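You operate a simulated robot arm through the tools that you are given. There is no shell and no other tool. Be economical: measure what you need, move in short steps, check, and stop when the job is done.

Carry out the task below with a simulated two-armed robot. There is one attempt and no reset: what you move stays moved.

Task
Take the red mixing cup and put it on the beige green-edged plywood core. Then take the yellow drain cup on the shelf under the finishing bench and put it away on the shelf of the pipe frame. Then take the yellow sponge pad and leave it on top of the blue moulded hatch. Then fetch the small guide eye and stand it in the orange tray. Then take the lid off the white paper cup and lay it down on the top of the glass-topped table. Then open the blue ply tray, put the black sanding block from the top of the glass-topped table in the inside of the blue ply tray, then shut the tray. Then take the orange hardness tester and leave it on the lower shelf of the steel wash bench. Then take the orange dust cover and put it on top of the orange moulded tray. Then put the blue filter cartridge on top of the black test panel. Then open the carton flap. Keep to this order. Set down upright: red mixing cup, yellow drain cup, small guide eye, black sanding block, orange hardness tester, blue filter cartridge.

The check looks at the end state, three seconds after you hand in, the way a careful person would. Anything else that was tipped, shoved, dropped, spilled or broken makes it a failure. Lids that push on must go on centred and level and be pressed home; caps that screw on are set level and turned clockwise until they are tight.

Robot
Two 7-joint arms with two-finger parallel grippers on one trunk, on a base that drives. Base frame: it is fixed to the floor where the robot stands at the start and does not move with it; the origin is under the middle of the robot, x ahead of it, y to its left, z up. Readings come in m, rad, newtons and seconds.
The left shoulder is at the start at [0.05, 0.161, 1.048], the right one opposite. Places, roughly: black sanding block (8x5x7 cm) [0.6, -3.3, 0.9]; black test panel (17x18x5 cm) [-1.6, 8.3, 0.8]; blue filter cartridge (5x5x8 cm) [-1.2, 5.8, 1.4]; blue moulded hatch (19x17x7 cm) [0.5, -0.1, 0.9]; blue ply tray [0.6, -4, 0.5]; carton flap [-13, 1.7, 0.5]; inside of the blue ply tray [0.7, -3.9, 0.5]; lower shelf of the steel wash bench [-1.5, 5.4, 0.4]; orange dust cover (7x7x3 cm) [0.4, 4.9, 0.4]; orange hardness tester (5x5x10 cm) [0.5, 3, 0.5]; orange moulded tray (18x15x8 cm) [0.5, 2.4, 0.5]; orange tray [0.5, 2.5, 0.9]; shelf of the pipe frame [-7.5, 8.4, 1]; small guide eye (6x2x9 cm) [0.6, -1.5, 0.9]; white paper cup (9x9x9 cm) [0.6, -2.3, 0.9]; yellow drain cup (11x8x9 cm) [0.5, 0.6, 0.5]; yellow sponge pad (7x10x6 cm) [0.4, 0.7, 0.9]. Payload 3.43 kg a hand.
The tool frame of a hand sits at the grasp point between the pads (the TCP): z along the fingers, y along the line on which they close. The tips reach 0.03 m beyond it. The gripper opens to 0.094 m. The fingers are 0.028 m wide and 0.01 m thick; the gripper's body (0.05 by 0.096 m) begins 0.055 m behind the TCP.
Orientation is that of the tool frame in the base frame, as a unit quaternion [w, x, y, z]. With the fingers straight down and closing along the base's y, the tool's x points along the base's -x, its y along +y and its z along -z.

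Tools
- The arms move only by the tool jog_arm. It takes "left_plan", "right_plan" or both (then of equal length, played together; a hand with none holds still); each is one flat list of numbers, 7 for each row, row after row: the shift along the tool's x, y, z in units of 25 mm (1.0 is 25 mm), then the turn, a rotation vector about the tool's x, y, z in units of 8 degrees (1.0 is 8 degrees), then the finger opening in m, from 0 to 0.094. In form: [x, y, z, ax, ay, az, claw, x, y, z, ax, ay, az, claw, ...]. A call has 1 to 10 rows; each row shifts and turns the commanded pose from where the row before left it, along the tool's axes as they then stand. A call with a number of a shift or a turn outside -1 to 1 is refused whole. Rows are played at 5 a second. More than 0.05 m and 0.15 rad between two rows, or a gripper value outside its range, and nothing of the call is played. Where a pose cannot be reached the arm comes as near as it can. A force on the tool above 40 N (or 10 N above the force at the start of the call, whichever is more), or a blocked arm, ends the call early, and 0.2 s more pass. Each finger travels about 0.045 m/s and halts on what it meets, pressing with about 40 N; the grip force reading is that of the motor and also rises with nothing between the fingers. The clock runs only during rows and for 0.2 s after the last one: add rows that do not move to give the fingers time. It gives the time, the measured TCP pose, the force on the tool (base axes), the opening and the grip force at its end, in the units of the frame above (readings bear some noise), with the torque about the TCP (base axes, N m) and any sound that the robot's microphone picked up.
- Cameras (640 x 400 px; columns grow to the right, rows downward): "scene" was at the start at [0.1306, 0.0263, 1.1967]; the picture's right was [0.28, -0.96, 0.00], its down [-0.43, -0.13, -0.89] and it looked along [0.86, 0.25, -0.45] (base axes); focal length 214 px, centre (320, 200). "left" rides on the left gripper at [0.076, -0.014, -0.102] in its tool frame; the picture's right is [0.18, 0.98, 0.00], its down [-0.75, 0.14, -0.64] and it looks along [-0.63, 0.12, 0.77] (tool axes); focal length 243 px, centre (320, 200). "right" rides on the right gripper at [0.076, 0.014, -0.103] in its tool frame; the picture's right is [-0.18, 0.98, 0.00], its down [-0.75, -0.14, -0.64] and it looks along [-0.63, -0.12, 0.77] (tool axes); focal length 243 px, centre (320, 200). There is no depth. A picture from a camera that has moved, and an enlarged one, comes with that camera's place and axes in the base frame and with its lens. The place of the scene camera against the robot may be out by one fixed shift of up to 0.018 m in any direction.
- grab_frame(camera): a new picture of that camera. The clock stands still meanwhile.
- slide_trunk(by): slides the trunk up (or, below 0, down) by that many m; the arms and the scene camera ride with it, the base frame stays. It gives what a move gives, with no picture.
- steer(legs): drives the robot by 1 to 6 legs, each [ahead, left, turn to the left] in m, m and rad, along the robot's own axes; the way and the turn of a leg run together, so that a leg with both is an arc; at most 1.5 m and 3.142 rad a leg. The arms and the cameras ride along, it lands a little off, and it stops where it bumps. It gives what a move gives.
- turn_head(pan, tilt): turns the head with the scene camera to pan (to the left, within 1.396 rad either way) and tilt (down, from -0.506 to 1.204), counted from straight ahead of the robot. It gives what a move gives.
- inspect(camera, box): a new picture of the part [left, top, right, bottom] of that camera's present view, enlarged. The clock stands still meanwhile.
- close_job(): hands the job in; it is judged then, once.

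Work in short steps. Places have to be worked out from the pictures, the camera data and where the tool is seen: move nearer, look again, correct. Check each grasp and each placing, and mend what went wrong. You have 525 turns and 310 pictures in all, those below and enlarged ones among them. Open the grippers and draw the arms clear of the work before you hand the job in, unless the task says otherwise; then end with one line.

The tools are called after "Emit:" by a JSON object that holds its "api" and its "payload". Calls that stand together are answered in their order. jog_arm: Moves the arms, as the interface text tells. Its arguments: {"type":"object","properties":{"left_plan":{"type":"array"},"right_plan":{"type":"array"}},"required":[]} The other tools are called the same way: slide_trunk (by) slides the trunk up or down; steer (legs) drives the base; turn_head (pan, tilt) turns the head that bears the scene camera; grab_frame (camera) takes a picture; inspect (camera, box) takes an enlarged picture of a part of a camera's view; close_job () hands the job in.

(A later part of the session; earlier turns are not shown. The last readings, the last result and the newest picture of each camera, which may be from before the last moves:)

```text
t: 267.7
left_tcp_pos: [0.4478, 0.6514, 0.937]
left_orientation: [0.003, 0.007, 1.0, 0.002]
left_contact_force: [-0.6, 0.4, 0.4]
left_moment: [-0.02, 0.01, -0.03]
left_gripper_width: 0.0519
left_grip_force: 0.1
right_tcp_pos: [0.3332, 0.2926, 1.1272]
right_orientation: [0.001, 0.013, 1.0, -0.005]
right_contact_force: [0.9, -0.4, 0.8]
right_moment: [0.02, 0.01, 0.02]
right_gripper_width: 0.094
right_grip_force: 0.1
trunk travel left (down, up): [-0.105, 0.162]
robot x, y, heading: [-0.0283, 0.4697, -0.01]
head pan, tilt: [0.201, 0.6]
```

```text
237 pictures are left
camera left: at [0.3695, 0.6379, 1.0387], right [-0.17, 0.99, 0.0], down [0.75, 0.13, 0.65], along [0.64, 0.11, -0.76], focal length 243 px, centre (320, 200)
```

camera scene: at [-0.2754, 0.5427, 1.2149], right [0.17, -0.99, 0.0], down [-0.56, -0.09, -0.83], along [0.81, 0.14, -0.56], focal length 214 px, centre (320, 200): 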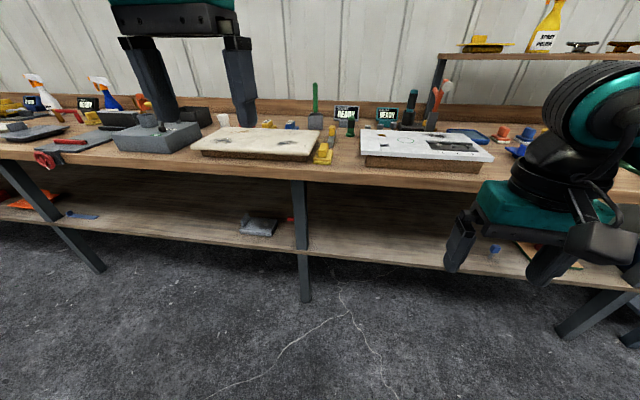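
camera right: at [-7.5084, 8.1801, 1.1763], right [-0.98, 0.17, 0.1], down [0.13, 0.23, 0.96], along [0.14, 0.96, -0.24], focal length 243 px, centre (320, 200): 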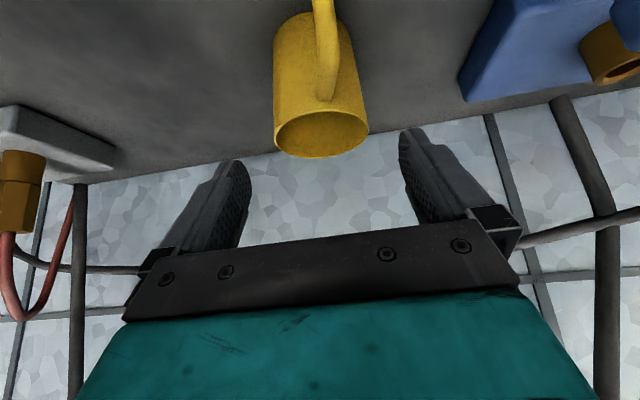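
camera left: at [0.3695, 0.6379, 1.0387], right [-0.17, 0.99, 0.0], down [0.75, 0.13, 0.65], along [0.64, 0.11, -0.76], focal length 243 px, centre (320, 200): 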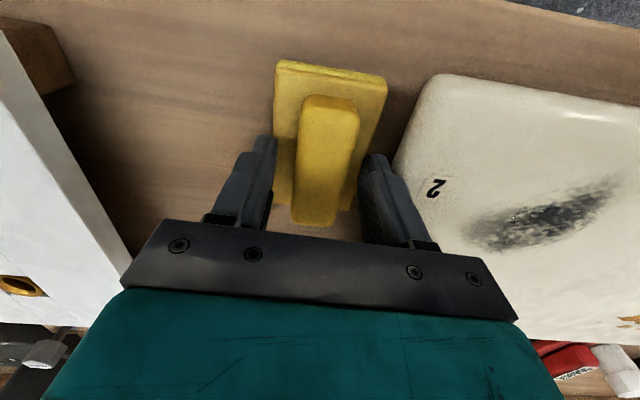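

The handle top is at about z 0.92, so I'll go 1.3 cm lower and close.

Emit:
{"api": "jog_arm", "payload": {"left_plan": [0, 0, 0.3, 0, 0, 0, 0.052, 0, 0, 0.22, 0, 0, 0, 0.052, 0, 0, 0, 0, 0, 0, 0.02, 0, 0, 0, 0, 0, 0, 0.02, 0, 0, 0, 0, 0, 0, 0.02, 0, 0, 0, 0, 0, 0, 0.02]}}

Emit:
{"api": "jog_arm", "payload": {"left_plan": [0, 0, -1, 0, 0, 0, 0.02, 0, 0, -1, 0, 0, 0, 0.02, 0, 0, -1, 0, 0, 0, 0.02, 0, 0, -1, 0, 0, 0, 0.02, 0, 0, -1, 0, 0, 0, 0.02]}}

Emit:
{"api": "grab_frame", "payload": {"camera": "left"}}

```text
t: 268.5
left_tcp_pos: [0.4485, 0.6508, 0.9323]
left_orientation: [0.012, 0.005, 1.0, 0.0]
left_contact_force: [-2.1, 1.2, 15.9]
left_moment: [-0.04, 0.53, 0.03]
left_gripper_width: 0.0351
left_grip_force: 12.4
right_tcp_pos: [0.3324, 0.2922, 1.1269]
right_orientation: [0.002, 0.013, 1.0, -0.005]
right_contact_force: [0.3, 0.2, 0.9]
right_moment: [-0.01, 0.01, -0.02]
right_gripper_width: 0.0941
right_grip_force: 0.1
trunk travel left (down, up): [-0.105, 0.162]
robot x, y, heading: [-0.0251, 0.4705, -0.008]
head pan, tilt: [0.201, 0.6]
stopped in row 3 (left hand): the force on the tool passed its limit (the readings are from after the stop); the commanded pose is now the measured one
```

```text
t: 269.7
left_tcp_pos: [0.4472, 0.6516, 1.0564]
left_orientation: [0.009, 0.006, 1.0, 0.0]
left_contact_force: [-0.5, -0.7, -0.4]
left_moment: [0.0, -0.02, -0.03]
left_gripper_width: 0.0338
left_grip_force: 39.9
right_tcp_pos: [0.3319, 0.2917, 1.1287]
right_orientation: [0.001, 0.013, 1.0, -0.006]
right_contact_force: [-0.3, -0.4, -0.4]
right_moment: [0.02, -0.03, -0.04]
right_gripper_width: 0.0938
right_grip_force: 0.0
trunk travel left (down, up): [-0.105, 0.162]
robot x, y, heading: [-0.0303, 0.4683, -0.009]
head pan, tilt: [0.201, 0.6]
```

```text
236 pictures are left
camera left: at [0.3669, 0.6385, 1.1567], right [-0.17, 0.98, 0.0], down [0.74, 0.13, 0.65], along [0.65, 0.11, -0.76], focal length 243 px, centre (320, 200)
```

left: 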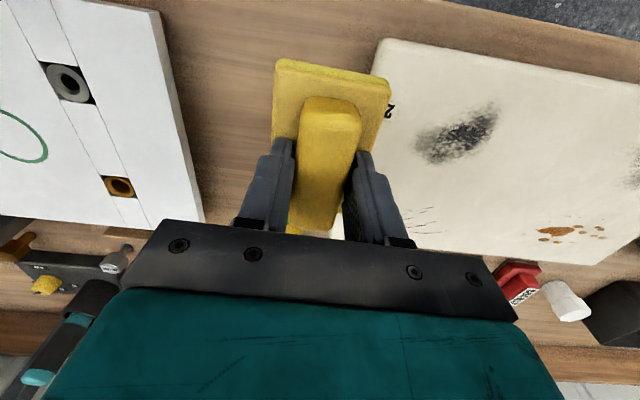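

Sponge gripped (34 mm) and lifted. I'll back away from the bench and move right toward the blue hatch.

Emit:
{"api": "steer", "payload": {"legs": [[-0.25, 0, 0], [0, -0.78, 0.01]]}}

Emit:
{"api": "turn_head", "payload": {"pan": 0.2, "tilt": 0.7}}

Emit:
{"api": "grab_frame", "payload": {"camera": "scene"}}

Emit:
{"api": "grab_frame", "payload": {"camera": "left"}}

```text
t: 275.4
left_tcp_pos: [0.1865, -0.1363, 1.0553]
left_orientation: [0.009, 0.002, 1.0, 0.0]
left_contact_force: [0.1, -0.4, -0.4]
left_moment: [-0.01, -0.01, 0.01]
left_gripper_width: 0.0337
left_grip_force: 39.5
right_tcp_pos: [0.0752, -0.4959, 1.1285]
right_orientation: [0.002, 0.009, 1.0, -0.006]
right_contact_force: [0.5, -0.1, 0.5]
right_moment: [0.02, 0.01, -0.03]
right_gripper_width: 0.0942
right_grip_force: 0.1
trunk travel left (down, up): [-0.105, 0.162]
robot x, y, heading: [-0.2811, -0.3172, -0.003]
head pan, tilt: [0.201, 0.6]
```

```text
t: 276.0
left_tcp_pos: [0.1854, -0.1353, 1.0541]
left_orientation: [0.008, 0.003, 1.0, -0.001]
left_contact_force: [-0.1, 0.5, -0.5]
left_moment: [0.04, 0.02, 0.02]
left_gripper_width: 0.0337
left_grip_force: 39.7
right_tcp_pos: [0.075, -0.4949, 1.1282]
right_orientation: [0.002, 0.01, 1.0, -0.006]
right_contact_force: [-0.4, -0.9, -0.7]
right_moment: [-0.01, 0.0, 0.0]
right_gripper_width: 0.094
right_grip_force: 0.1
trunk travel left (down, up): [-0.105, 0.162]
robot x, y, heading: [-0.2835, -0.3199, -0.008]
head pan, tilt: [0.201, 0.7]
```

```text
235 pictures are left
camera scene: at [-0.157, -0.3027, 1.2063], right [0.2, -0.98, 0.0], down [-0.63, -0.13, -0.77], along [0.75, 0.15, -0.64], focal length 214 px, centre (320, 200)
```

scene: 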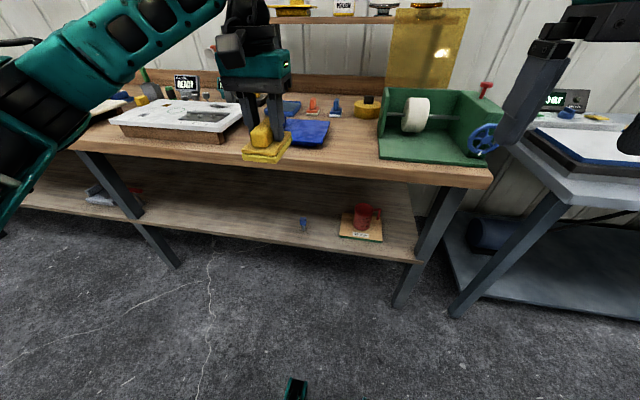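

```text
234 pictures are left
camera left: at [0.1075, -0.1499, 1.1563], right [-0.18, 0.98, 0.0], down [0.74, 0.14, 0.65], along [0.64, 0.11, -0.76], focal length 243 px, centre (320, 200)
```

left: 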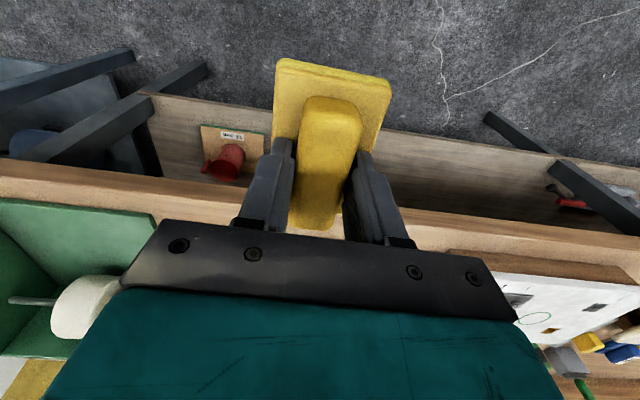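

The hatch plate spans roughly x 0.465–0.665, y −0.21 to −0.03, with its tab along the +y edge. I'll drive forward 0.3 m and check with both cameras.

Emit:
{"api": "steer", "payload": {"legs": [[0.3, -0.01, 0.005]]}}

Emit:
{"api": "turn_head", "payload": {"pan": 0.2, "tilt": 0.8}}

Emit:
{"api": "grab_frame", "payload": {"camera": "scene"}}

Emit:
{"api": "grab_frame", "payload": {"camera": "left"}}

```text
t: 278.1
left_tcp_pos: [0.4852, -0.1448, 1.0559]
left_orientation: [0.009, 0.001, 1.0, 0.0]
left_contact_force: [-0.4, 0.6, -0.9]
left_moment: [0.01, 0.0, -0.03]
left_gripper_width: 0.0336
left_grip_force: 40.6
right_tcp_pos: [0.3758, -0.505, 1.1288]
right_orientation: [0.001, 0.008, 1.0, -0.005]
right_contact_force: [0.5, 0.5, -0.2]
right_moment: [-0.01, 0.03, 0.0]
right_gripper_width: 0.0939
right_grip_force: 0.1
trunk travel left (down, up): [-0.105, 0.162]
robot x, y, heading: [0.0178, -0.335, 0.001]
head pan, tilt: [0.201, 0.7]
```

```text
t: 278.8
left_tcp_pos: [0.4862, -0.1454, 1.055]
left_orientation: [0.009, 0.001, 1.0, 0.0]
left_contact_force: [-0.1, -0.4, 0.1]
left_moment: [-0.03, 0.03, 0.03]
left_gripper_width: 0.0333
left_grip_force: 39.4
right_tcp_pos: [0.3759, -0.5057, 1.1275]
right_orientation: [0.001, 0.008, 1.0, -0.006]
right_contact_force: [-0.1, 0.1, 0.1]
right_moment: [0.01, 0.01, -0.03]
right_gripper_width: 0.0941
right_grip_force: 0.1
trunk travel left (down, up): [-0.105, 0.162]
robot x, y, heading: [0.0184, -0.3279, -0.0]
head pan, tilt: [0.201, 0.799]
```

```text
233 pictures are left
camera scene: at [0.1386, -0.3137, 1.198], right [0.2, -0.98, 0.0], down [-0.7, -0.14, -0.7], along [0.68, 0.14, -0.72], focal length 214 px, centre (320, 200)
```

scene: 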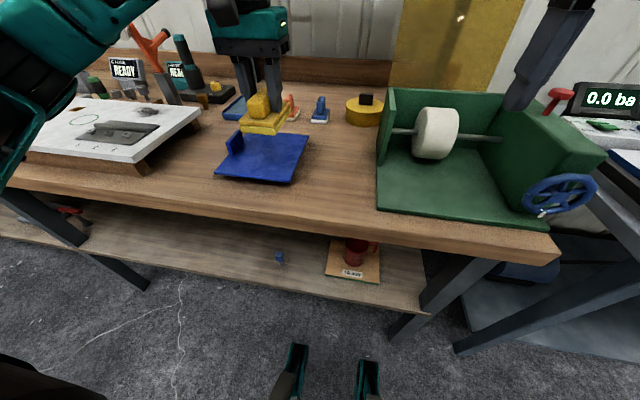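

```text
232 pictures are left
camera left: at [0.4066, -0.1589, 1.1564], right [-0.18, 0.98, 0.0], down [0.74, 0.14, 0.65], along [0.64, 0.12, -0.76], focal length 243 px, centre (320, 200)
```

left: 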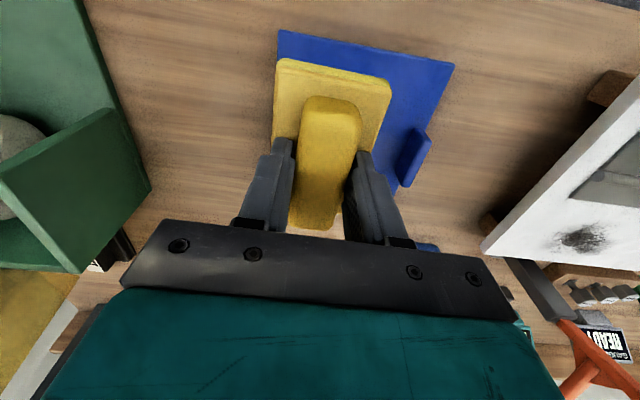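

From the hand camera the hatch spans x≈0.44–0.60, y≈−0.19 to −0.02, with the tab at +y. I'll shift to (0.525, −0.115) and descend partway.

Emit:
{"api": "jog_arm", "payload": {"left_plan": [-0.8, 0.6, 0, 0, 0, 0, 0.02, -0.8, 0.6, 0, 0, 0, 0, 0.02, 0, 0, 0.8, 0, 0, 0, 0.02, 0, 0, 0.8, 0, 0, 0, 0.02, 0, 0, 0.8, 0, 0, 0, 0.02, 0, 0, 0.6, 0, 0, 0, 0.02, 0, 0, 0, 0, 0, 0, 0.02]}}

Emit:
{"api": "grab_frame", "payload": {"camera": "left"}}

Emit:
{"api": "inspect", "payload": {"camera": "scene", "box": [190, 70, 350, 200]}}

```text
t: 280.4
left_tcp_pos: [0.5279, -0.1141, 0.9837]
left_orientation: [0.008, 0.001, 1.0, 0.0]
left_contact_force: [-0.3, -0.7, -1.0]
left_moment: [-0.01, -0.05, -0.04]
left_gripper_width: 0.0337
left_grip_force: 39.5
right_tcp_pos: [0.3752, -0.5053, 1.1275]
right_orientation: [0.001, 0.008, 1.0, -0.006]
right_contact_force: [-0.1, 0.0, -0.2]
right_moment: [-0.03, 0.02, 0.02]
right_gripper_width: 0.0939
right_grip_force: 0.1
trunk travel left (down, up): [-0.105, 0.162]
robot x, y, heading: [0.0142, -0.3294, -0.003]
head pan, tilt: [0.201, 0.799]
```

```text
231 pictures are left
camera left: at [0.4484, -0.1289, 1.0837], right [-0.18, 0.98, 0.0], down [0.74, 0.14, 0.66], along [0.64, 0.12, -0.76], focal length 243 px, centre (320, 200)
```

left: 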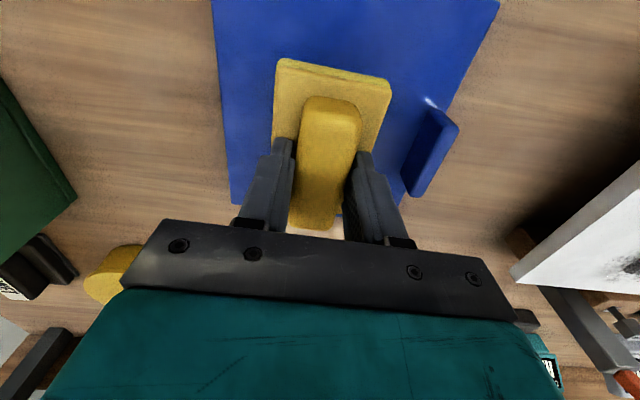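

```text
3.08 times, centred on (270, 135) of scene
camera zoom: at [0.1386, -0.3137, 1.198], right [0.2, -0.98, 0.0], down [-0.7, -0.14, -0.7], along [0.68, 0.14, -0.72], focal length 660 px, centre (474, 400)
```

zoom: 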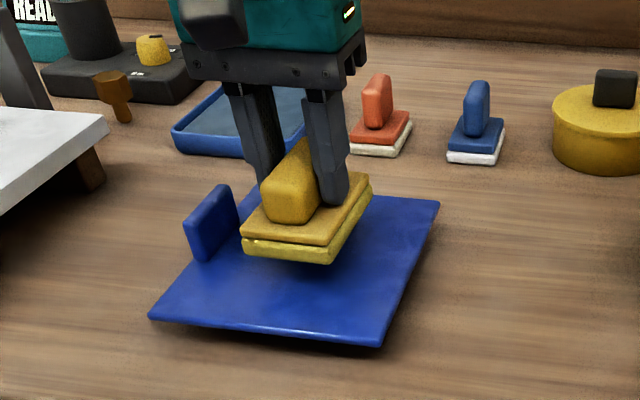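

Nicely over the plate. Lowering until contact.

Emit:
{"api": "jog_arm", "payload": {"left_plan": [0, 0, 0.4, 0, 0, 0, 0.02, 0, 0, 0.2, 0, 0, 0, 0.02, 0, 0, 0.1, 0, 0, 0, 0.02, 0, 0, 0.1, 0, 0, 0, 0.02, 0, 0, 0, 0, 0, 0, 0.02]}}

Emit:
{"api": "jog_arm", "payload": {"left_plan": [0, 0, 0.1, 0, 0, 0, 0.02, 0, 0, 0.1, 0, 0, 0, 0.02, 0, 0, 0, 0, 0, 0, 0.02]}}

```text
t: 281.6
left_tcp_pos: [0.5274, -0.1143, 0.9623]
left_orientation: [0.009, 0.001, 1.0, 0.0]
left_contact_force: [-0.1, -0.8, -0.2]
left_moment: [0.02, 0.01, 0.02]
left_gripper_width: 0.0334
left_grip_force: 39.9
right_tcp_pos: [0.3752, -0.5057, 1.127]
right_orientation: [0.001, 0.008, 1.0, -0.007]
right_contact_force: [-0.8, 0.2, -0.3]
right_moment: [0.01, 0.03, 0.02]
right_gripper_width: 0.094
right_grip_force: 0.1
trunk travel left (down, up): [-0.105, 0.162]
robot x, y, heading: [0.0157, -0.3318, -0.001]
head pan, tilt: [0.201, 0.799]
```

```text
t: 282.4
left_tcp_pos: [0.527, -0.1149, 0.9597]
left_orientation: [0.012, -0.001, 1.0, -0.001]
left_contact_force: [5.5, 0.8, 24.2]
left_moment: [0.09, 0.66, -0.04]
left_gripper_width: 0.0335
left_grip_force: 39.8
right_tcp_pos: [0.3736, -0.5058, 1.1278]
right_orientation: [0.002, 0.008, 1.0, -0.006]
right_contact_force: [-0.4, 0.3, -0.2]
right_moment: [-0.01, 0.0, -0.02]
right_gripper_width: 0.0938
right_grip_force: 0.0
trunk travel left (down, up): [-0.105, 0.162]
robot x, y, heading: [0.0152, -0.3269, 0.003]
head pan, tilt: [0.201, 0.799]
```

Contact (24 N). I'll relieve slightly, then open to a moderate width and rise.

Emit:
{"api": "jog_arm", "payload": {"left_plan": [0, 0, -0.12, 0, 0, 0, 0.02, 0, 0, 0, 0, 0, 0, 0.06, 0, 0, 0, 0, 0, 0, 0.06, 0, 0, 0, 0, 0, 0, 0.06]}}

Emit:
{"api": "jog_arm", "payload": {"left_plan": [0, 0, -0.6, 0, 0, 0, 0.06, 0, 0, -1, 0, 0, 0, 0.06, 0, 0, -1, 0, 0, 0, 0.06, 0, 0, -1, 0, 0, 0, 0.06, 0, 0, -1, 0, 0, 0, 0.06]}}

Emit:
{"api": "inspect", "payload": {"camera": "scene", "box": [190, 70, 350, 200]}}

```text
t: 283.4
left_tcp_pos: [0.5247, -0.1168, 0.9599]
left_orientation: [0.008, 0.002, 1.0, 0.001]
left_contact_force: [-2.3, -2.1, 13.0]
left_moment: [-0.01, 0.27, 0.0]
left_gripper_width: 0.0542
left_grip_force: 0.0
right_tcp_pos: [0.3748, -0.506, 1.1278]
right_orientation: [0.003, 0.007, 1.0, -0.006]
right_contact_force: [0.5, 0.0, -0.3]
right_moment: [0.01, 0.0, -0.03]
right_gripper_width: 0.0939
right_grip_force: 0.0
trunk travel left (down, up): [-0.105, 0.162]
robot x, y, heading: [0.0172, -0.3253, 0.003]
head pan, tilt: [0.201, 0.799]
```

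```text
t: 284.6
left_tcp_pos: [0.5255, -0.1173, 1.0727]
left_orientation: [0.009, 0.002, 1.0, 0.001]
left_contact_force: [-0.1, 0.1, -0.1]
left_moment: [0.0, -0.02, -0.04]
left_gripper_width: 0.06
left_grip_force: 0.0
right_tcp_pos: [0.3748, -0.5067, 1.1273]
right_orientation: [0.003, 0.008, 1.0, -0.007]
right_contact_force: [-0.1, 0.2, 0.1]
right_moment: [0.0, 0.0, -0.03]
right_gripper_width: 0.0937
right_grip_force: 0.2
trunk travel left (down, up): [-0.105, 0.162]
robot x, y, heading: [0.0194, -0.3281, 0.003]
head pan, tilt: [0.201, 0.799]
```

```text
3.08 times, centred on (270, 135) of scene
camera zoom: at [0.1383, -0.3139, 1.198], right [0.2, -0.98, 0.0], down [-0.7, -0.14, -0.7], along [0.68, 0.14, -0.72], focal length 660 px, centre (474, 400)
```

zoom: 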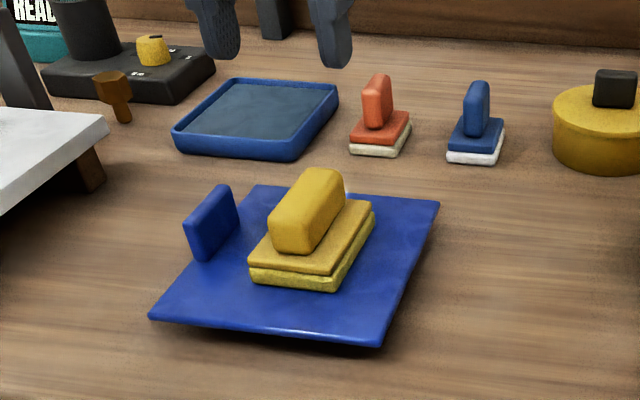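

The sponge rests on the hatch. Next is the small guide eye near (0.6, −1.5). I'll back off, move right, and look.

Emit:
{"api": "steer", "payload": {"legs": [[-0.35, 0, 0], [0, -1.0, 0]]}}

Emit:
{"api": "turn_head", "payload": {"pan": -0.1, "tilt": 0.5}}

Emit:
{"api": "grab_frame", "payload": {"camera": "scene"}}

```text
t: 291.6
left_tcp_pos: [0.1779, -1.1049, 1.0722]
left_orientation: [0.008, -0.004, 1.0, 0.001]
left_contact_force: [-0.8, -0.1, 0.6]
left_moment: [0.0, 0.0, -0.01]
left_gripper_width: 0.06
left_grip_force: 0.1
right_tcp_pos: [0.0326, -1.4932, 1.1281]
right_orientation: [0.002, 0.003, 1.0, -0.006]
right_contact_force: [-1.0, -0.2, -0.5]
right_moment: [0.01, 0.0, 0.02]
right_gripper_width: 0.0939
right_grip_force: 0.1
trunk travel left (down, up): [-0.105, 0.162]
robot x, y, heading: [-0.3285, -1.319, 0.013]
head pan, tilt: [0.201, 0.799]
```

```text
t: 292.4
left_tcp_pos: [0.1777, -1.1018, 1.0716]
left_orientation: [0.009, -0.006, 1.0, 0.0]
left_contact_force: [0.4, -0.1, 1.1]
left_moment: [0.0, 0.0, 0.0]
left_gripper_width: 0.0598
left_grip_force: 0.0
right_tcp_pos: [0.0315, -1.4927, 1.1287]
right_orientation: [0.001, 0.003, 1.0, -0.006]
right_contact_force: [0.0, 0.3, -0.7]
right_moment: [-0.01, -0.02, 0.01]
right_gripper_width: 0.094
right_grip_force: 0.1
trunk travel left (down, up): [-0.105, 0.162]
robot x, y, heading: [-0.3307, -1.3218, 0.009]
head pan, tilt: [-0.099, 0.499]
```

```text
228 pictures are left
camera scene: at [-0.1955, -1.3284, 1.2239], right [-0.09, -1.0, 0.0], down [-0.48, 0.04, -0.88], along [0.87, -0.08, -0.48], focal length 214 px, centre (320, 200)
```

scene: 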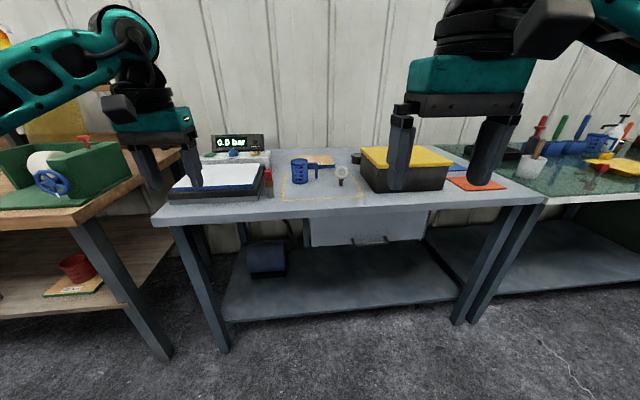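

The guide eye looks like the small ring at (341, 175). Zooming.

Emit:
{"api": "inspect", "payload": {"camera": "scene", "box": [280, 140, 400, 215]}}

```text
5.33 times, centred on (340, 178) of scene
camera zoom: at [-0.1955, -1.3284, 1.2239], right [-0.09, -1.0, 0.0], down [-0.48, 0.04, -0.88], along [0.87, -0.08, -0.48], focal length 1144 px, centre (213, 320)
```

zoom: 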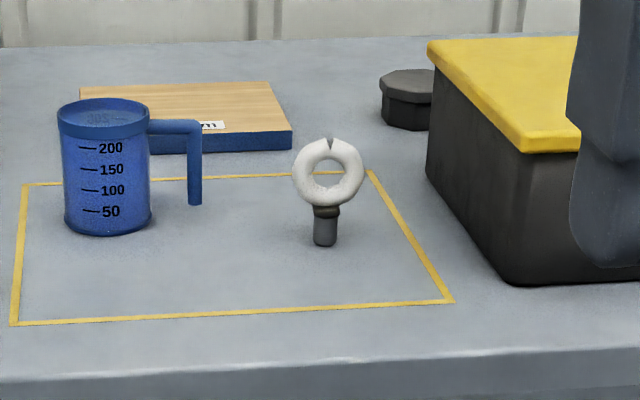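

It's a ring on a short stem, ring plane facing me, at about (0.555, −1.48). I'll grip it across its 2 cm thickness, closing along x, so I'll rotate the right hand 90° about its axis first.

Emit:
{"api": "jog_arm", "payload": {"right_plan": [0, 0, 0, 0, 0, 1, 0.094, 0, 0, 0, 0, 0, 1, 0.094, 0, 0, 0, 0, 0, 1, 0.094, 0, 0, 0, 0, 0, 1, 0.094, 0, 0, 0, 0, 0, 1, 0.094, 0, 0, 0, 0, 0, 1, 0.094, 0, 0, 0, 0, 0, 1, 0.094, 0, 0, 0, 0, 0, 1, 0.094, 0, 0, 0, 0, 0, 1, 0.094, 0, 0, 0, 0, 0, 1, 0.094]}}

Emit:
{"api": "jog_arm", "payload": {"right_plan": [0, 0, 0, 0, 0, 1, 0.094, 0, 0, 0, 0, 0, 0.25, 0.094]}}

Emit:
{"api": "steer", "payload": {"legs": [[0.36, 0, -0.01]]}}

Emit:
{"api": "grab_frame", "payload": {"camera": "right"}}

Emit:
{"api": "grab_frame", "payload": {"camera": "scene"}}

```text
t: 294.6
left_tcp_pos: [0.1786, -1.1028, 1.073]
left_orientation: [0.008, -0.004, 1.0, 0.0]
left_contact_force: [0.2, 0.1, -0.7]
left_moment: [-0.01, 0.01, -0.01]
left_gripper_width: 0.06
left_grip_force: 0.0
right_tcp_pos: [0.0313, -1.4918, 1.1284]
right_orientation: [0.006, 0.645, 0.764, -0.004]
right_contact_force: [-0.1, -0.2, 0.4]
right_moment: [-0.03, -0.02, -0.04]
right_gripper_width: 0.094
right_grip_force: 0.0
trunk travel left (down, up): [-0.105, 0.162]
robot x, y, heading: [-0.3266, -1.321, 0.012]
head pan, tilt: [-0.099, 0.499]
```

```text
t: 295.2
left_tcp_pos: [0.1787, -1.1029, 1.073]
left_orientation: [0.009, -0.004, 1.0, -0.001]
left_contact_force: [0.0, 0.0, -0.3]
left_moment: [-0.01, 0.01, -0.02]
left_gripper_width: 0.0602
left_grip_force: 0.1
right_tcp_pos: [0.032, -1.4935, 1.128]
right_orientation: [0.005, 0.709, 0.705, -0.004]
right_contact_force: [0.5, -0.1, 0.7]
right_moment: [-0.03, 0.05, -0.01]
right_gripper_width: 0.0939
right_grip_force: 0.0
trunk travel left (down, up): [-0.105, 0.162]
robot x, y, heading: [-0.3303, -1.3225, 0.008]
head pan, tilt: [-0.099, 0.499]
```

```text
t: 297.4
left_tcp_pos: [0.5323, -1.1047, 1.0731]
left_orientation: [0.009, 0.0, 1.0, 0.0]
left_contact_force: [1.0, 0.0, 0.4]
left_moment: [0.03, 0.03, 0.01]
left_gripper_width: 0.06
left_grip_force: 0.0
right_tcp_pos: [0.3819, -1.494, 1.1285]
right_orientation: [0.006, 0.711, 0.703, -0.003]
right_contact_force: [0.3, -0.3, 0.0]
right_moment: [0.02, 0.02, 0.0]
right_gripper_width: 0.094
right_grip_force: 0.1
trunk travel left (down, up): [-0.105, 0.162]
robot x, y, heading: [0.0262, -1.3182, 0.006]
head pan, tilt: [-0.099, 0.499]
```

```text
226 pictures are left
camera right: at [0.3978, -1.4167, 1.2306], right [0.98, -0.2, 0.01], down [-0.15, -0.74, 0.65], along [-0.12, -0.64, -0.76], focal length 243 px, centre (320, 200)
```

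right: 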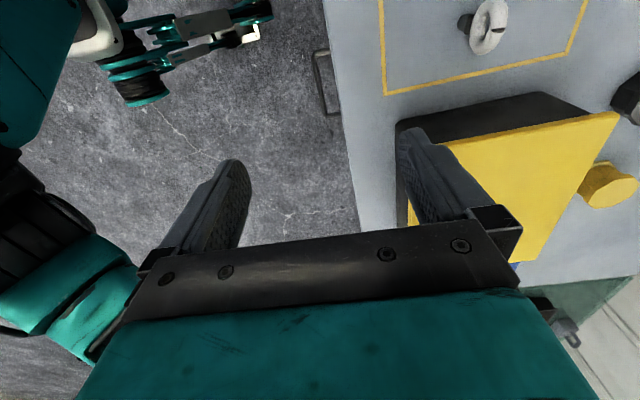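

```text
225 pictures are left
camera scene: at [0.1569, -1.3275, 1.2239], right [-0.1, -1.0, 0.0], down [-0.48, 0.05, -0.88], along [0.87, -0.09, -0.48], focal length 214 px, centre (320, 200)
```

scene: 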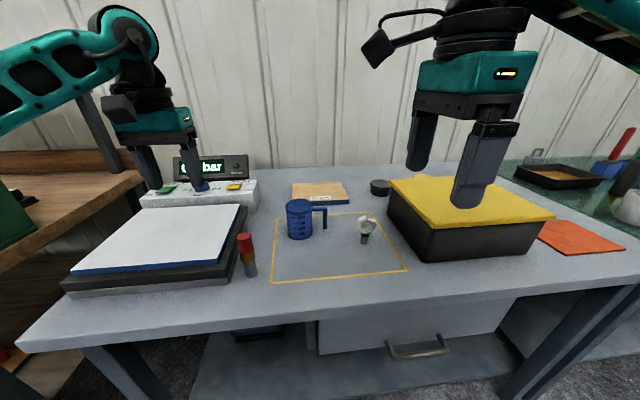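

Both cameras agree: the eye is at (0.567, −1.483). I'll drive 6 cm forward, then move the hand over it and descend partway.

Emit:
{"api": "steer", "payload": {"legs": [[0.06, 0, -0.005]]}}

Emit:
{"api": "jog_arm", "payload": {"right_plan": [0.1, 0.9, 0.5, 0, 0, 0, 0.06, 0.1, 0.9, 0.5, 0, 0, 0, 0.06, 0.1, 0.9, 0.5, 0, 0, 0, 0.06, 0.1, 0.9, 0.5, 0, 0, 0, 0.06, 0, 0.9, 0.5, 0, 0, 0, 0.06, 0, 0, 0.5, 0, 0, 0, 0.06, 0, 0, 0, 0, 0, 0, 0.06]}}

Emit:
{"api": "grab_frame", "payload": {"camera": "right"}}

```text
t: 298.4
left_tcp_pos: [0.5939, -1.1075, 1.0721]
left_orientation: [0.008, 0.001, 1.0, 0.0]
left_contact_force: [0.6, 0.0, -0.4]
left_moment: [-0.04, 0.01, -0.02]
left_gripper_width: 0.0603
left_grip_force: 0.0
right_tcp_pos: [0.4435, -1.495, 1.1282]
right_orientation: [0.005, 0.713, 0.702, -0.003]
right_contact_force: [-0.1, -0.1, 0.0]
right_moment: [0.01, 0.03, -0.03]
right_gripper_width: 0.094
right_grip_force: 0.1
trunk travel left (down, up): [-0.105, 0.162]
robot x, y, heading: [0.0813, -1.3194, -0.004]
head pan, tilt: [-0.099, 0.499]
```

```text
t: 300.0
left_tcp_pos: [0.5933, -1.1073, 1.0727]
left_orientation: [0.009, 0.001, 1.0, 0.0]
left_contact_force: [-0.3, -0.3, 0.3]
left_moment: [0.02, -0.04, -0.02]
left_gripper_width: 0.0599
left_grip_force: 0.0
right_tcp_pos: [0.5532, -1.4905, 1.0554]
right_orientation: [0.006, 0.712, 0.702, -0.003]
right_contact_force: [0.3, -0.1, 0.3]
right_moment: [0.01, 0.03, 0.01]
right_gripper_width: 0.0602
right_grip_force: 0.0
trunk travel left (down, up): [-0.105, 0.162]
robot x, y, heading: [0.0816, -1.3222, -0.002]
head pan, tilt: [-0.099, 0.499]
```

```text
224 pictures are left
camera right: at [0.5694, -1.4131, 1.157], right [0.98, -0.2, 0.01], down [-0.16, -0.74, 0.65], along [-0.13, -0.64, -0.76], focal length 243 px, centre (320, 200)
```

right: 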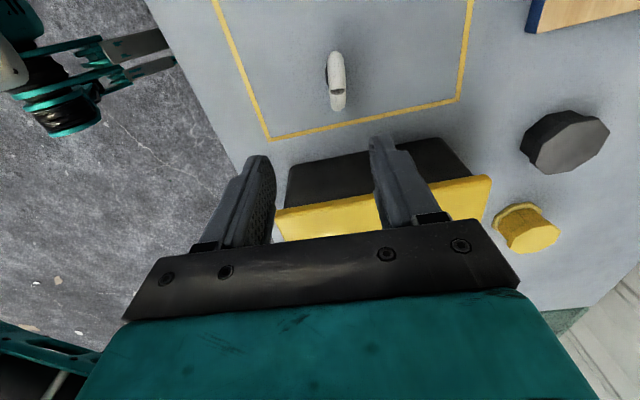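

The ring centre is at about (0.573, −1.477). I'll correct and descend further, stopping above for a check.

Emit:
{"api": "jog_arm", "payload": {"right_plan": [0.5, 0.75, 0, 0, 0, 0, 0.06, 0, 0, 0.9, 0, 0, 0, 0.06, 0, 0, 0.9, 0, 0, 0, 0.06, 0, 0, 0.5, 0, 0, 0, 0.06, 0, 0, 0, 0, 0, 0, 0.06]}}

Emit:
{"api": "grab_frame", "payload": {"camera": "right"}}

```text
t: 301.2
left_tcp_pos: [0.5929, -1.1069, 1.0731]
left_orientation: [0.008, 0.001, 1.0, 0.0]
left_contact_force: [-0.1, 0.2, -0.2]
left_moment: [0.02, 0.0, 0.0]
left_gripper_width: 0.06
left_grip_force: 0.0
right_tcp_pos: [0.5738, -1.4765, 0.9973]
right_orientation: [0.006, 0.713, 0.701, -0.004]
right_contact_force: [0.1, 0.7, -0.2]
right_moment: [0.0, 0.0, 0.02]
right_gripper_width: 0.0601
right_grip_force: 0.0
trunk travel left (down, up): [-0.105, 0.162]
robot x, y, heading: [0.0848, -1.3212, -0.002]
head pan, tilt: [-0.099, 0.499]
```

```text
223 pictures are left
camera right: at [0.5893, -1.3995, 1.0996], right [0.98, -0.2, 0.01], down [-0.16, -0.74, 0.65], along [-0.13, -0.64, -0.76], focal length 243 px, centre (320, 200)
```

right: 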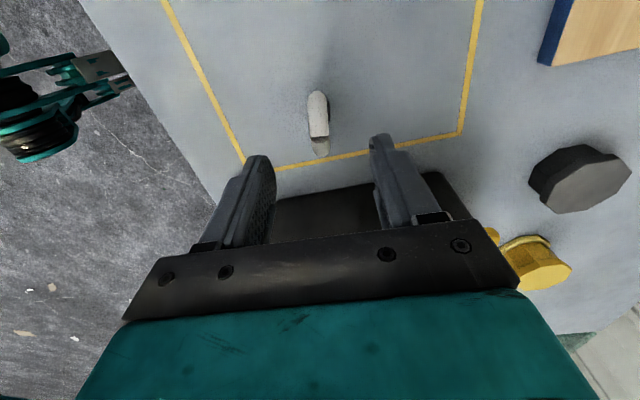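

Ring is between the fingers' planes; the slot at its top indicates a centre at (0.576, −1.469). Small correction, then descend to z≈0.92 and close.

Emit:
{"api": "jog_arm", "payload": {"right_plan": [0.28, 0.1, 0, 0, 0, 0, 0.06, 0, 0, 0.8, 0, 0, 0, 0.06, 0, 0, 0.8, 0, 0, 0, 0.06, 0, 0, 0.8, 0, 0, 0, 0.06, 0, 0, 0.6, 0, 0, 0, 0.06, 0, 0, 0, 0, 0, 0, 0.06]}}

Emit:
{"api": "grab_frame", "payload": {"camera": "right"}}

Emit:
{"api": "inspect", "payload": {"camera": "scene", "box": [290, 150, 450, 270]}}

```text
t: 302.6
left_tcp_pos: [0.5932, -1.1073, 1.0741]
left_orientation: [0.008, 0.003, 1.0, 0.0]
left_contact_force: [-0.3, 0.1, -0.2]
left_moment: [0.03, 0.0, -0.01]
left_gripper_width: 0.06
left_grip_force: 0.1
right_tcp_pos: [0.5778, -1.4707, 0.9194]
right_orientation: [0.006, 0.712, 0.702, -0.004]
right_contact_force: [-0.1, 0.0, -0.3]
right_moment: [0.0, -0.03, 0.01]
right_gripper_width: 0.0601
right_grip_force: 0.1
trunk travel left (down, up): [-0.105, 0.162]
robot x, y, heading: [0.08, -1.3195, -0.0]
head pan, tilt: [-0.099, 0.499]
```

```text
222 pictures are left
camera right: at [0.5925, -1.3935, 1.0222], right [0.98, -0.2, 0.01], down [-0.16, -0.74, 0.65], along [-0.13, -0.64, -0.76], focal length 243 px, centre (320, 200)
```

right: 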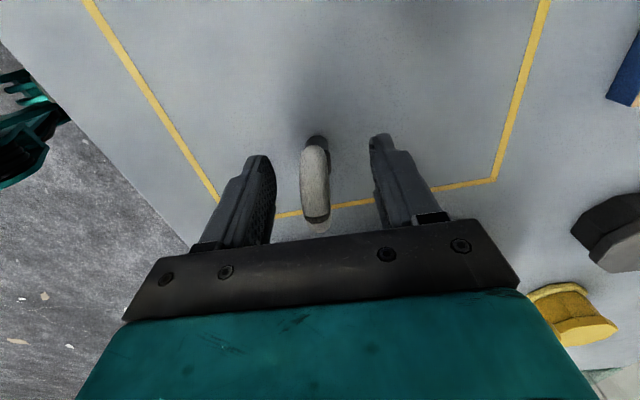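

```text
3.33 times, centred on (370, 210) of scene
camera zoom: at [0.2168, -1.3279, 1.224], right [-0.1, -0.99, 0.0], down [-0.48, 0.05, -0.88], along [0.87, -0.09, -0.48], focal length 715 px, centre (153, 167)
```

zoom: 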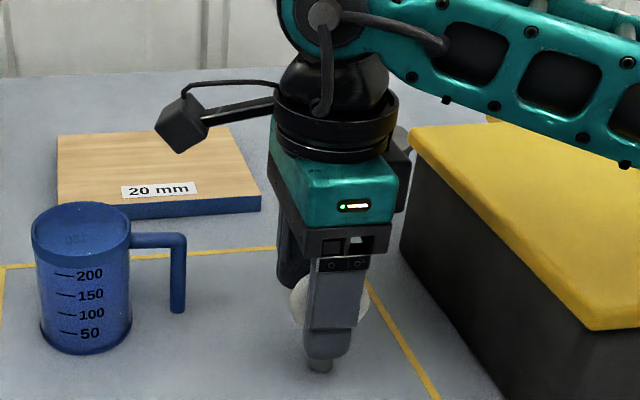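

Centre within 3 mm. I'll nudge and close gently.

Emit:
{"api": "jog_arm", "payload": {"right_plan": [0, -0.14, 0, 0, 0, 0, 0.06, 0, 0, 0, 0, 0, 0, 0.03, 0, 0, 0, 0, 0, 0, 0.015, 0, 0, 0, 0, 0, 0, 0.01, 0, 0, 0, 0, 0, 0, 0.01]}}

Emit:
{"api": "jog_arm", "payload": {"right_plan": [0, 0, -0.6, 0, 0, 0, 0.01, 0, 0, -1, 0, 0, 0, 0.01, 0, 0, -1, 0, 0, 0, 0.01, 0, 0, -1, 0, 0, 0, 0.01, 0, 0, -1, 0, 0, 0, 0.01, 0, 0, -1, 0, 0, 0, 0.01]}}

Emit:
{"api": "grab_frame", "payload": {"camera": "right"}}

Emit:
{"api": "inspect", "payload": {"camera": "scene", "box": [290, 100, 450, 220]}}

```text
t: 303.8
left_tcp_pos: [0.594, -1.1057, 1.0717]
left_orientation: [0.009, 0.002, 1.0, 0.0]
left_contact_force: [0.0, -0.3, 0.1]
left_moment: [0.0, 0.01, -0.01]
left_gripper_width: 0.0599
left_grip_force: 0.0
right_tcp_pos: [0.5743, -1.4716, 0.9207]
right_orientation: [0.006, 0.713, 0.701, -0.003]
right_contact_force: [-0.2, 1.1, 0.3]
right_moment: [-0.03, 0.05, -0.01]
right_gripper_width: 0.0185
right_grip_force: 40.1
trunk travel left (down, up): [-0.105, 0.162]
robot x, y, heading: [0.0816, -1.3233, -0.003]
head pan, tilt: [-0.099, 0.499]
```

```text
t: 305.2
left_tcp_pos: [0.5932, -1.1062, 1.0727]
left_orientation: [0.009, 0.001, 1.0, -0.001]
left_contact_force: [0.2, 0.6, 0.2]
left_moment: [0.04, 0.01, 0.0]
left_gripper_width: 0.0602
left_grip_force: 0.0
right_tcp_pos: [0.5719, -1.4669, 1.0626]
right_orientation: [0.006, 0.713, 0.701, -0.003]
right_contact_force: [0.5, 0.0, -0.6]
right_moment: [0.01, 0.03, 0.02]
right_gripper_width: 0.0184
right_grip_force: 39.9
trunk travel left (down, up): [-0.105, 0.162]
robot x, y, heading: [0.0832, -1.3195, 0.001]
head pan, tilt: [-0.099, 0.499]
```

```text
220 pictures are left
camera right: at [0.5873, -1.3898, 1.1648], right [0.98, -0.2, 0.01], down [-0.16, -0.74, 0.65], along [-0.13, -0.64, -0.76], focal length 243 px, centre (320, 200)
```

right: 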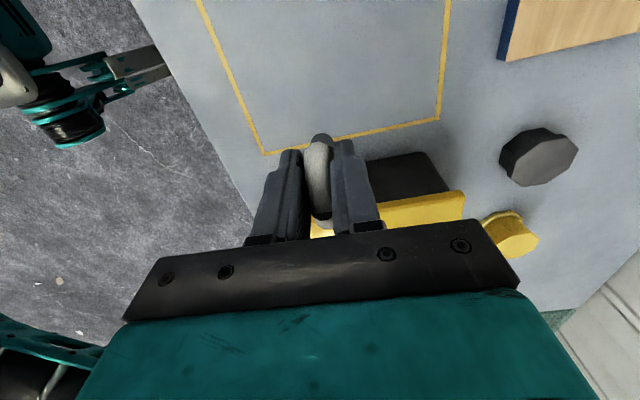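

```text
3.33 times, centred on (370, 160) of scene
camera zoom: at [0.2167, -1.3278, 1.224], right [-0.1, -0.99, 0.0], down [-0.48, 0.05, -0.88], along [0.87, -0.09, -0.48], focal length 715 px, centre (153, 333)
```

zoom: 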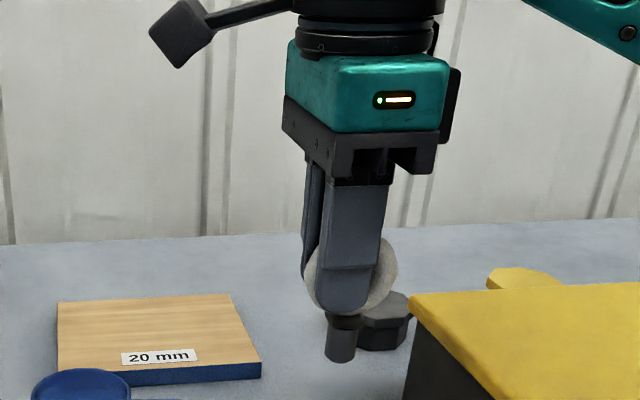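

The eye is held upright. Back out and drive left about 4 m to the orange tray.

Emit:
{"api": "steer", "payload": {"legs": [[-0.45, 0, 0], [0, 1.4, 0], [0, 1.4, 0], [0, 1.15, 0]]}}

Emit:
{"api": "turn_head", "payload": {"pan": -0.1, "tilt": 0.55}}

Emit:
{"api": "grab_frame", "payload": {"camera": "scene"}}

```text
t: 326.3
left_tcp_pos: [0.3179, 2.7556, 1.0718]
left_orientation: [0.008, 0.028, 1.0, 0.0]
left_contact_force: [0.5, 0.3, 0.1]
left_moment: [0.0, -0.01, -0.01]
left_gripper_width: 0.0601
left_grip_force: 0.0
right_tcp_pos: [0.2759, 2.3963, 1.0619]
right_orientation: [0.006, 0.732, 0.681, -0.004]
right_contact_force: [-0.4, -0.5, -0.7]
right_moment: [-0.02, 0.02, 0.01]
right_gripper_width: 0.0184
right_grip_force: 39.8
trunk travel left (down, up): [-0.105, 0.162]
robot x, y, heading: [-0.2054, 2.5716, -0.06]
head pan, tilt: [-0.099, 0.499]
```

```text
t: 326.9
left_tcp_pos: [0.3156, 2.7554, 1.0728]
left_orientation: [0.009, 0.028, 1.0, 0.0]
left_contact_force: [0.5, 0.4, -0.6]
left_moment: [0.03, -0.02, 0.04]
left_gripper_width: 0.06
left_grip_force: 0.1
right_tcp_pos: [0.2763, 2.3963, 1.0622]
right_orientation: [0.005, 0.732, 0.681, -0.004]
right_contact_force: [0.2, 0.4, -0.1]
right_moment: [0.0, -0.01, 0.0]
right_gripper_width: 0.0185
right_grip_force: 40.1
trunk travel left (down, up): [-0.105, 0.162]
robot x, y, heading: [-0.2064, 2.5699, -0.059]
head pan, tilt: [-0.099, 0.55]
```

```text
218 pictures are left
camera scene: at [-0.0722, 2.5552, 1.2194], right [-0.16, -0.99, 0.0], down [-0.52, 0.08, -0.85], along [0.84, -0.13, -0.52], focal length 214 px, centre (320, 200)
```

scene: 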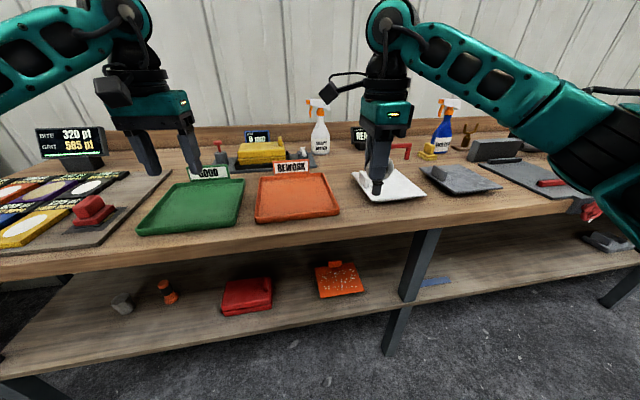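

The orange REWORK tray is centred at about (0.50, 2.54). I'll approach, with a heading fix.

Emit:
{"api": "steer", "payload": {"legs": [[0.2, 0.12, 0.058]]}}

Emit:
{"api": "grab_frame", "payload": {"camera": "right"}}

Emit:
{"api": "grab_frame", "payload": {"camera": "scene"}}

```text
t: 328.7
left_tcp_pos: [0.5076, 2.8993, 1.0727]
left_orientation: [0.009, 0.001, 1.0, 0.001]
left_contact_force: [0.7, 0.8, 0.1]
left_moment: [0.01, 0.04, -0.03]
left_gripper_width: 0.0602
left_grip_force: 0.1
right_tcp_pos: [0.4889, 2.5387, 1.0617]
right_orientation: [0.005, 0.712, 0.702, -0.004]
right_contact_force: [-0.4, -0.5, -0.6]
right_moment: [-0.01, 0.0, 0.0]
right_gripper_width: 0.0183
right_grip_force: 39.8
trunk travel left (down, up): [-0.105, 0.162]
robot x, y, heading: [0.0015, 2.6856, -0.001]
head pan, tilt: [-0.099, 0.55]
```

```text
217 pictures are left
camera right: at [0.5035, 2.6154, 1.1641], right [0.98, -0.2, 0.01], down [-0.15, -0.74, 0.65], along [-0.12, -0.64, -0.76], focal length 243 px, centre (320, 200)
```

right: 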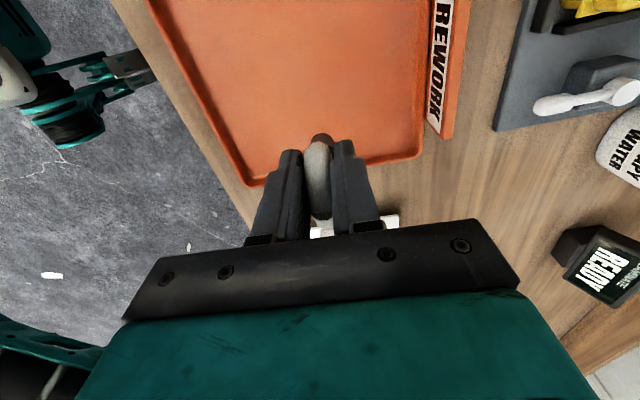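

```text
216 pictures are left
camera scene: at [0.1314, 2.6768, 1.2193], right [-0.1, -1.0, 0.0], down [-0.52, 0.05, -0.85], along [0.85, -0.08, -0.52], focal length 214 px, centre (320, 200)
```

scene: 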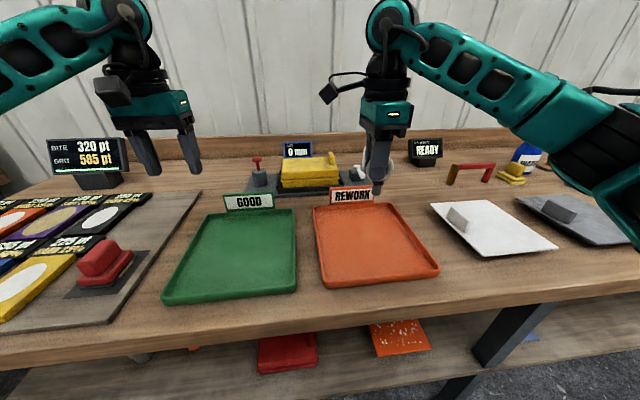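

The tray spans x 0.385–0.635, y 2.41–2.65, and the eye is over its middle. Lowering to just above, then in small steps.

Emit:
{"api": "jog_arm", "payload": {"right_plan": [0, 0, 0.9, 0, 0, 0, 0.01, 0, 0, 0.9, 0, 0, 0, 0.01, 0, 0, 0.9, 0, 0, 0, 0.01, 0, 0, 0.9, 0, 0, 0, 0.01, 0, 0, 0.9, 0, 0, 0, 0.01, 0, 0, 0.3, 0, 0, 0, 0.01, 0, 0, 0, 0, 0, 0, 0.01]}}

Emit:
{"api": "inspect", "payload": {"camera": "scene", "box": [290, 130, 450, 250]}}

```text
t: 330.3
left_tcp_pos: [0.5062, 2.8979, 1.0741]
left_orientation: [0.01, 0.0, 1.0, 0.0]
left_contact_force: [0.7, 0.4, 0.7]
left_moment: [0.04, 0.04, 0.02]
left_gripper_width: 0.06
left_grip_force: 0.1
right_tcp_pos: [0.4874, 2.538, 0.9477]
right_orientation: [0.008, 0.712, 0.702, 0.002]
right_contact_force: [3.9, 2.5, 36.4]
right_moment: [-0.25, -0.19, 0.04]
right_gripper_width: 0.0187
right_grip_force: 34.2
trunk travel left (down, up): [-0.105, 0.162]
robot x, y, heading: [-0.0004, 2.6853, -0.002]
head pan, tilt: [-0.099, 0.55]
```

```text
3.33 times, centred on (370, 190) of scene
camera zoom: at [0.1288, 2.6776, 1.2201], right [-0.1, -1.0, 0.0], down [-0.52, 0.05, -0.85], along [0.85, -0.08, -0.52], focal length 715 px, centre (153, 233)
```

zoom: 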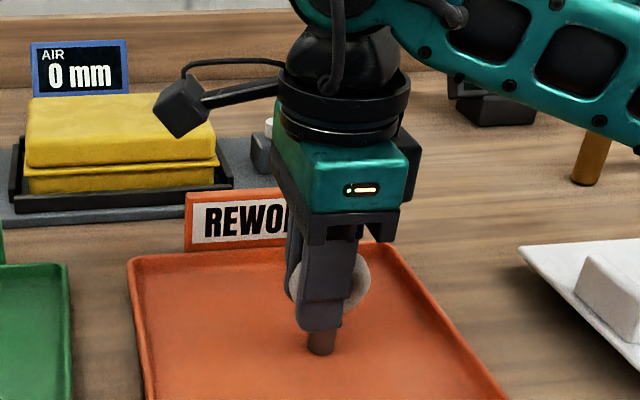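

Touched down earlier than expected (36 N). I'll relieve a few mm.

Emit:
{"api": "jog_arm", "payload": {"right_plan": [0, 0, -0.15, 0, 0, 0, 0.01, 0, 0, -0.1, 0, 0, 0, 0.01, 0, 0, 0, 0, 0, 0, 0.01]}}

```text
t: 331.1
left_tcp_pos: [0.5073, 2.8987, 1.0721]
left_orientation: [0.01, 0.0, 1.0, 0.0]
left_contact_force: [-0.3, -0.8, -1.0]
left_moment: [0.04, -0.01, 0.0]
left_gripper_width: 0.0603
left_grip_force: 0.0
right_tcp_pos: [0.4872, 2.5363, 0.9469]
right_orientation: [0.006, 0.712, 0.702, -0.005]
right_contact_force: [0.9, 5.1, 10.2]
right_moment: [0.25, -0.09, 0.01]
right_gripper_width: 0.0187
right_grip_force: 40.0
trunk travel left (down, up): [-0.105, 0.162]
robot x, y, heading: [-0.0005, 2.6892, 0.002]
head pan, tilt: [-0.099, 0.55]
```

Now about 10 N. Ease a touch more, then open slowly.

Emit:
{"api": "jog_arm", "payload": {"right_plan": [0, 0, -0.08, 0, 0, 0, 0.01, 0, 0, 0, 0, 0, 0, 0.022, 0, 0, 0, 0, 0, 0, 0.03, 0, 0, 0, 0, 0, 0, 0.045, 0, 0, 0, 0, 0, 0, 0.06, 0, 0, 0, 0, 0, 0, 0.06]}}

Emit:
{"api": "grab_frame", "payload": {"camera": "right"}}

Emit:
{"api": "inspect", "payload": {"camera": "scene", "box": [290, 130, 450, 250]}}

```text
t: 332.5
left_tcp_pos: [0.5081, 2.8979, 1.0732]
left_orientation: [0.009, 0.0, 1.0, 0.0]
left_contact_force: [0.1, -0.7, -0.6]
left_moment: [-0.03, 0.0, -0.01]
left_gripper_width: 0.06
left_grip_force: 0.1
right_tcp_pos: [0.4881, 2.5353, 0.9494]
right_orientation: [0.005, 0.712, 0.702, -0.004]
right_contact_force: [-1.0, 0.5, 0.2]
right_moment: [-0.02, 0.0, 0.0]
right_gripper_width: 0.06
right_grip_force: 0.0
trunk travel left (down, up): [-0.105, 0.162]
robot x, y, heading: [0.0006, 2.6879, 0.0]
head pan, tilt: [-0.099, 0.55]
```

```text
214 pictures are left
camera right: at [0.5042, 2.6132, 1.0521], right [0.98, -0.2, 0.01], down [-0.15, -0.74, 0.65], along [-0.12, -0.64, -0.76], focal length 243 px, centre (320, 200)
```

right: 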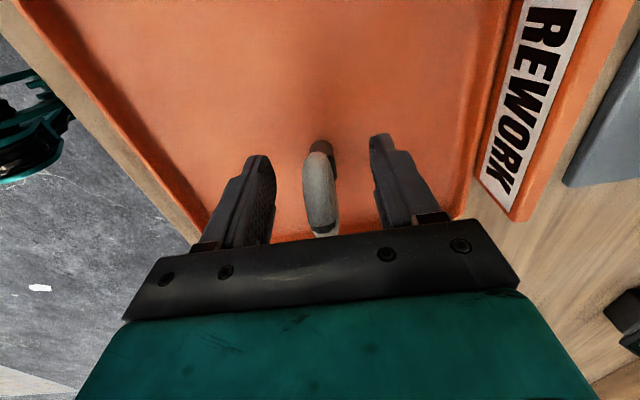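

```text
3.33 times, centred on (370, 190) of scene
camera zoom: at [0.131, 2.6766, 1.2194], right [-0.1, -1.0, 0.0], down [-0.52, 0.05, -0.85], along [0.85, -0.08, -0.52], focal length 715 px, centre (153, 233)
```

zoom: 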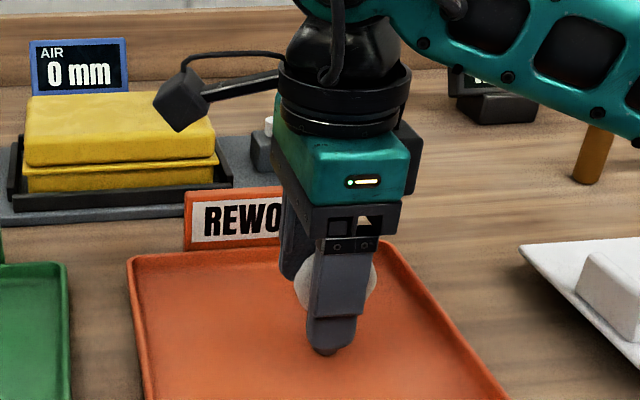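

Standing on its own. Rising straight up and checking.

Emit:
{"api": "jog_arm", "payload": {"right_plan": [0, 0, -0.6, 0, 0, 0, 0.06, 0, 0, -1, 0, 0, 0, 0.06, 0, 0, -1, 0, 0, 0, 0.06, 0, 0, -1, 0, 0, 0, 0.06, 0, 0, -1, 0, 0, 0, 0.06, 0, 0, -1, 0, 0, 0, 0.06]}}

Emit:
{"api": "inspect", "payload": {"camera": "scene", "box": [290, 130, 450, 300]}}

```text
t: 333.9
left_tcp_pos: [0.5078, 2.8978, 1.0727]
left_orientation: [0.009, 0.001, 1.0, -0.001]
left_contact_force: [0.5, -0.5, -0.9]
left_moment: [0.0, 0.0, 0.01]
left_gripper_width: 0.06
left_grip_force: 0.0
right_tcp_pos: [0.4874, 2.5398, 1.0922]
right_orientation: [0.006, 0.712, 0.702, -0.003]
right_contact_force: [0.2, 0.0, 0.5]
right_moment: [-0.02, 0.02, 0.0]
right_gripper_width: 0.0602
right_grip_force: 0.1
trunk travel left (down, up): [-0.105, 0.162]
robot x, y, heading: [-0.0017, 2.6867, -0.003]
head pan, tilt: [-0.099, 0.55]
```

```text
2.35 times, centred on (370, 215) of scene
camera zoom: at [0.1308, 2.6767, 1.2194], right [-0.1, -1.0, 0.0], down [-0.52, 0.05, -0.85], along [0.85, -0.08, -0.52], focal length 505 px, centre (202, 165)
```

zoom: 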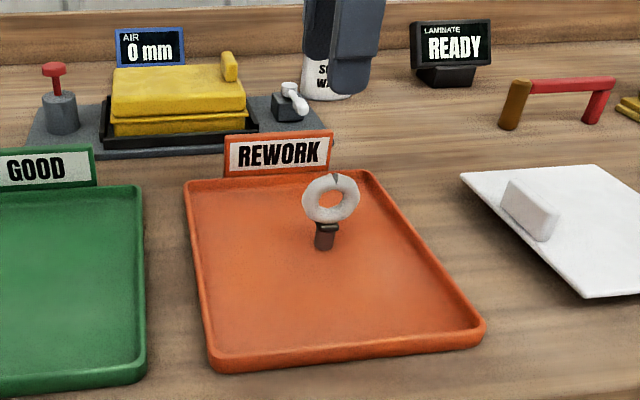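

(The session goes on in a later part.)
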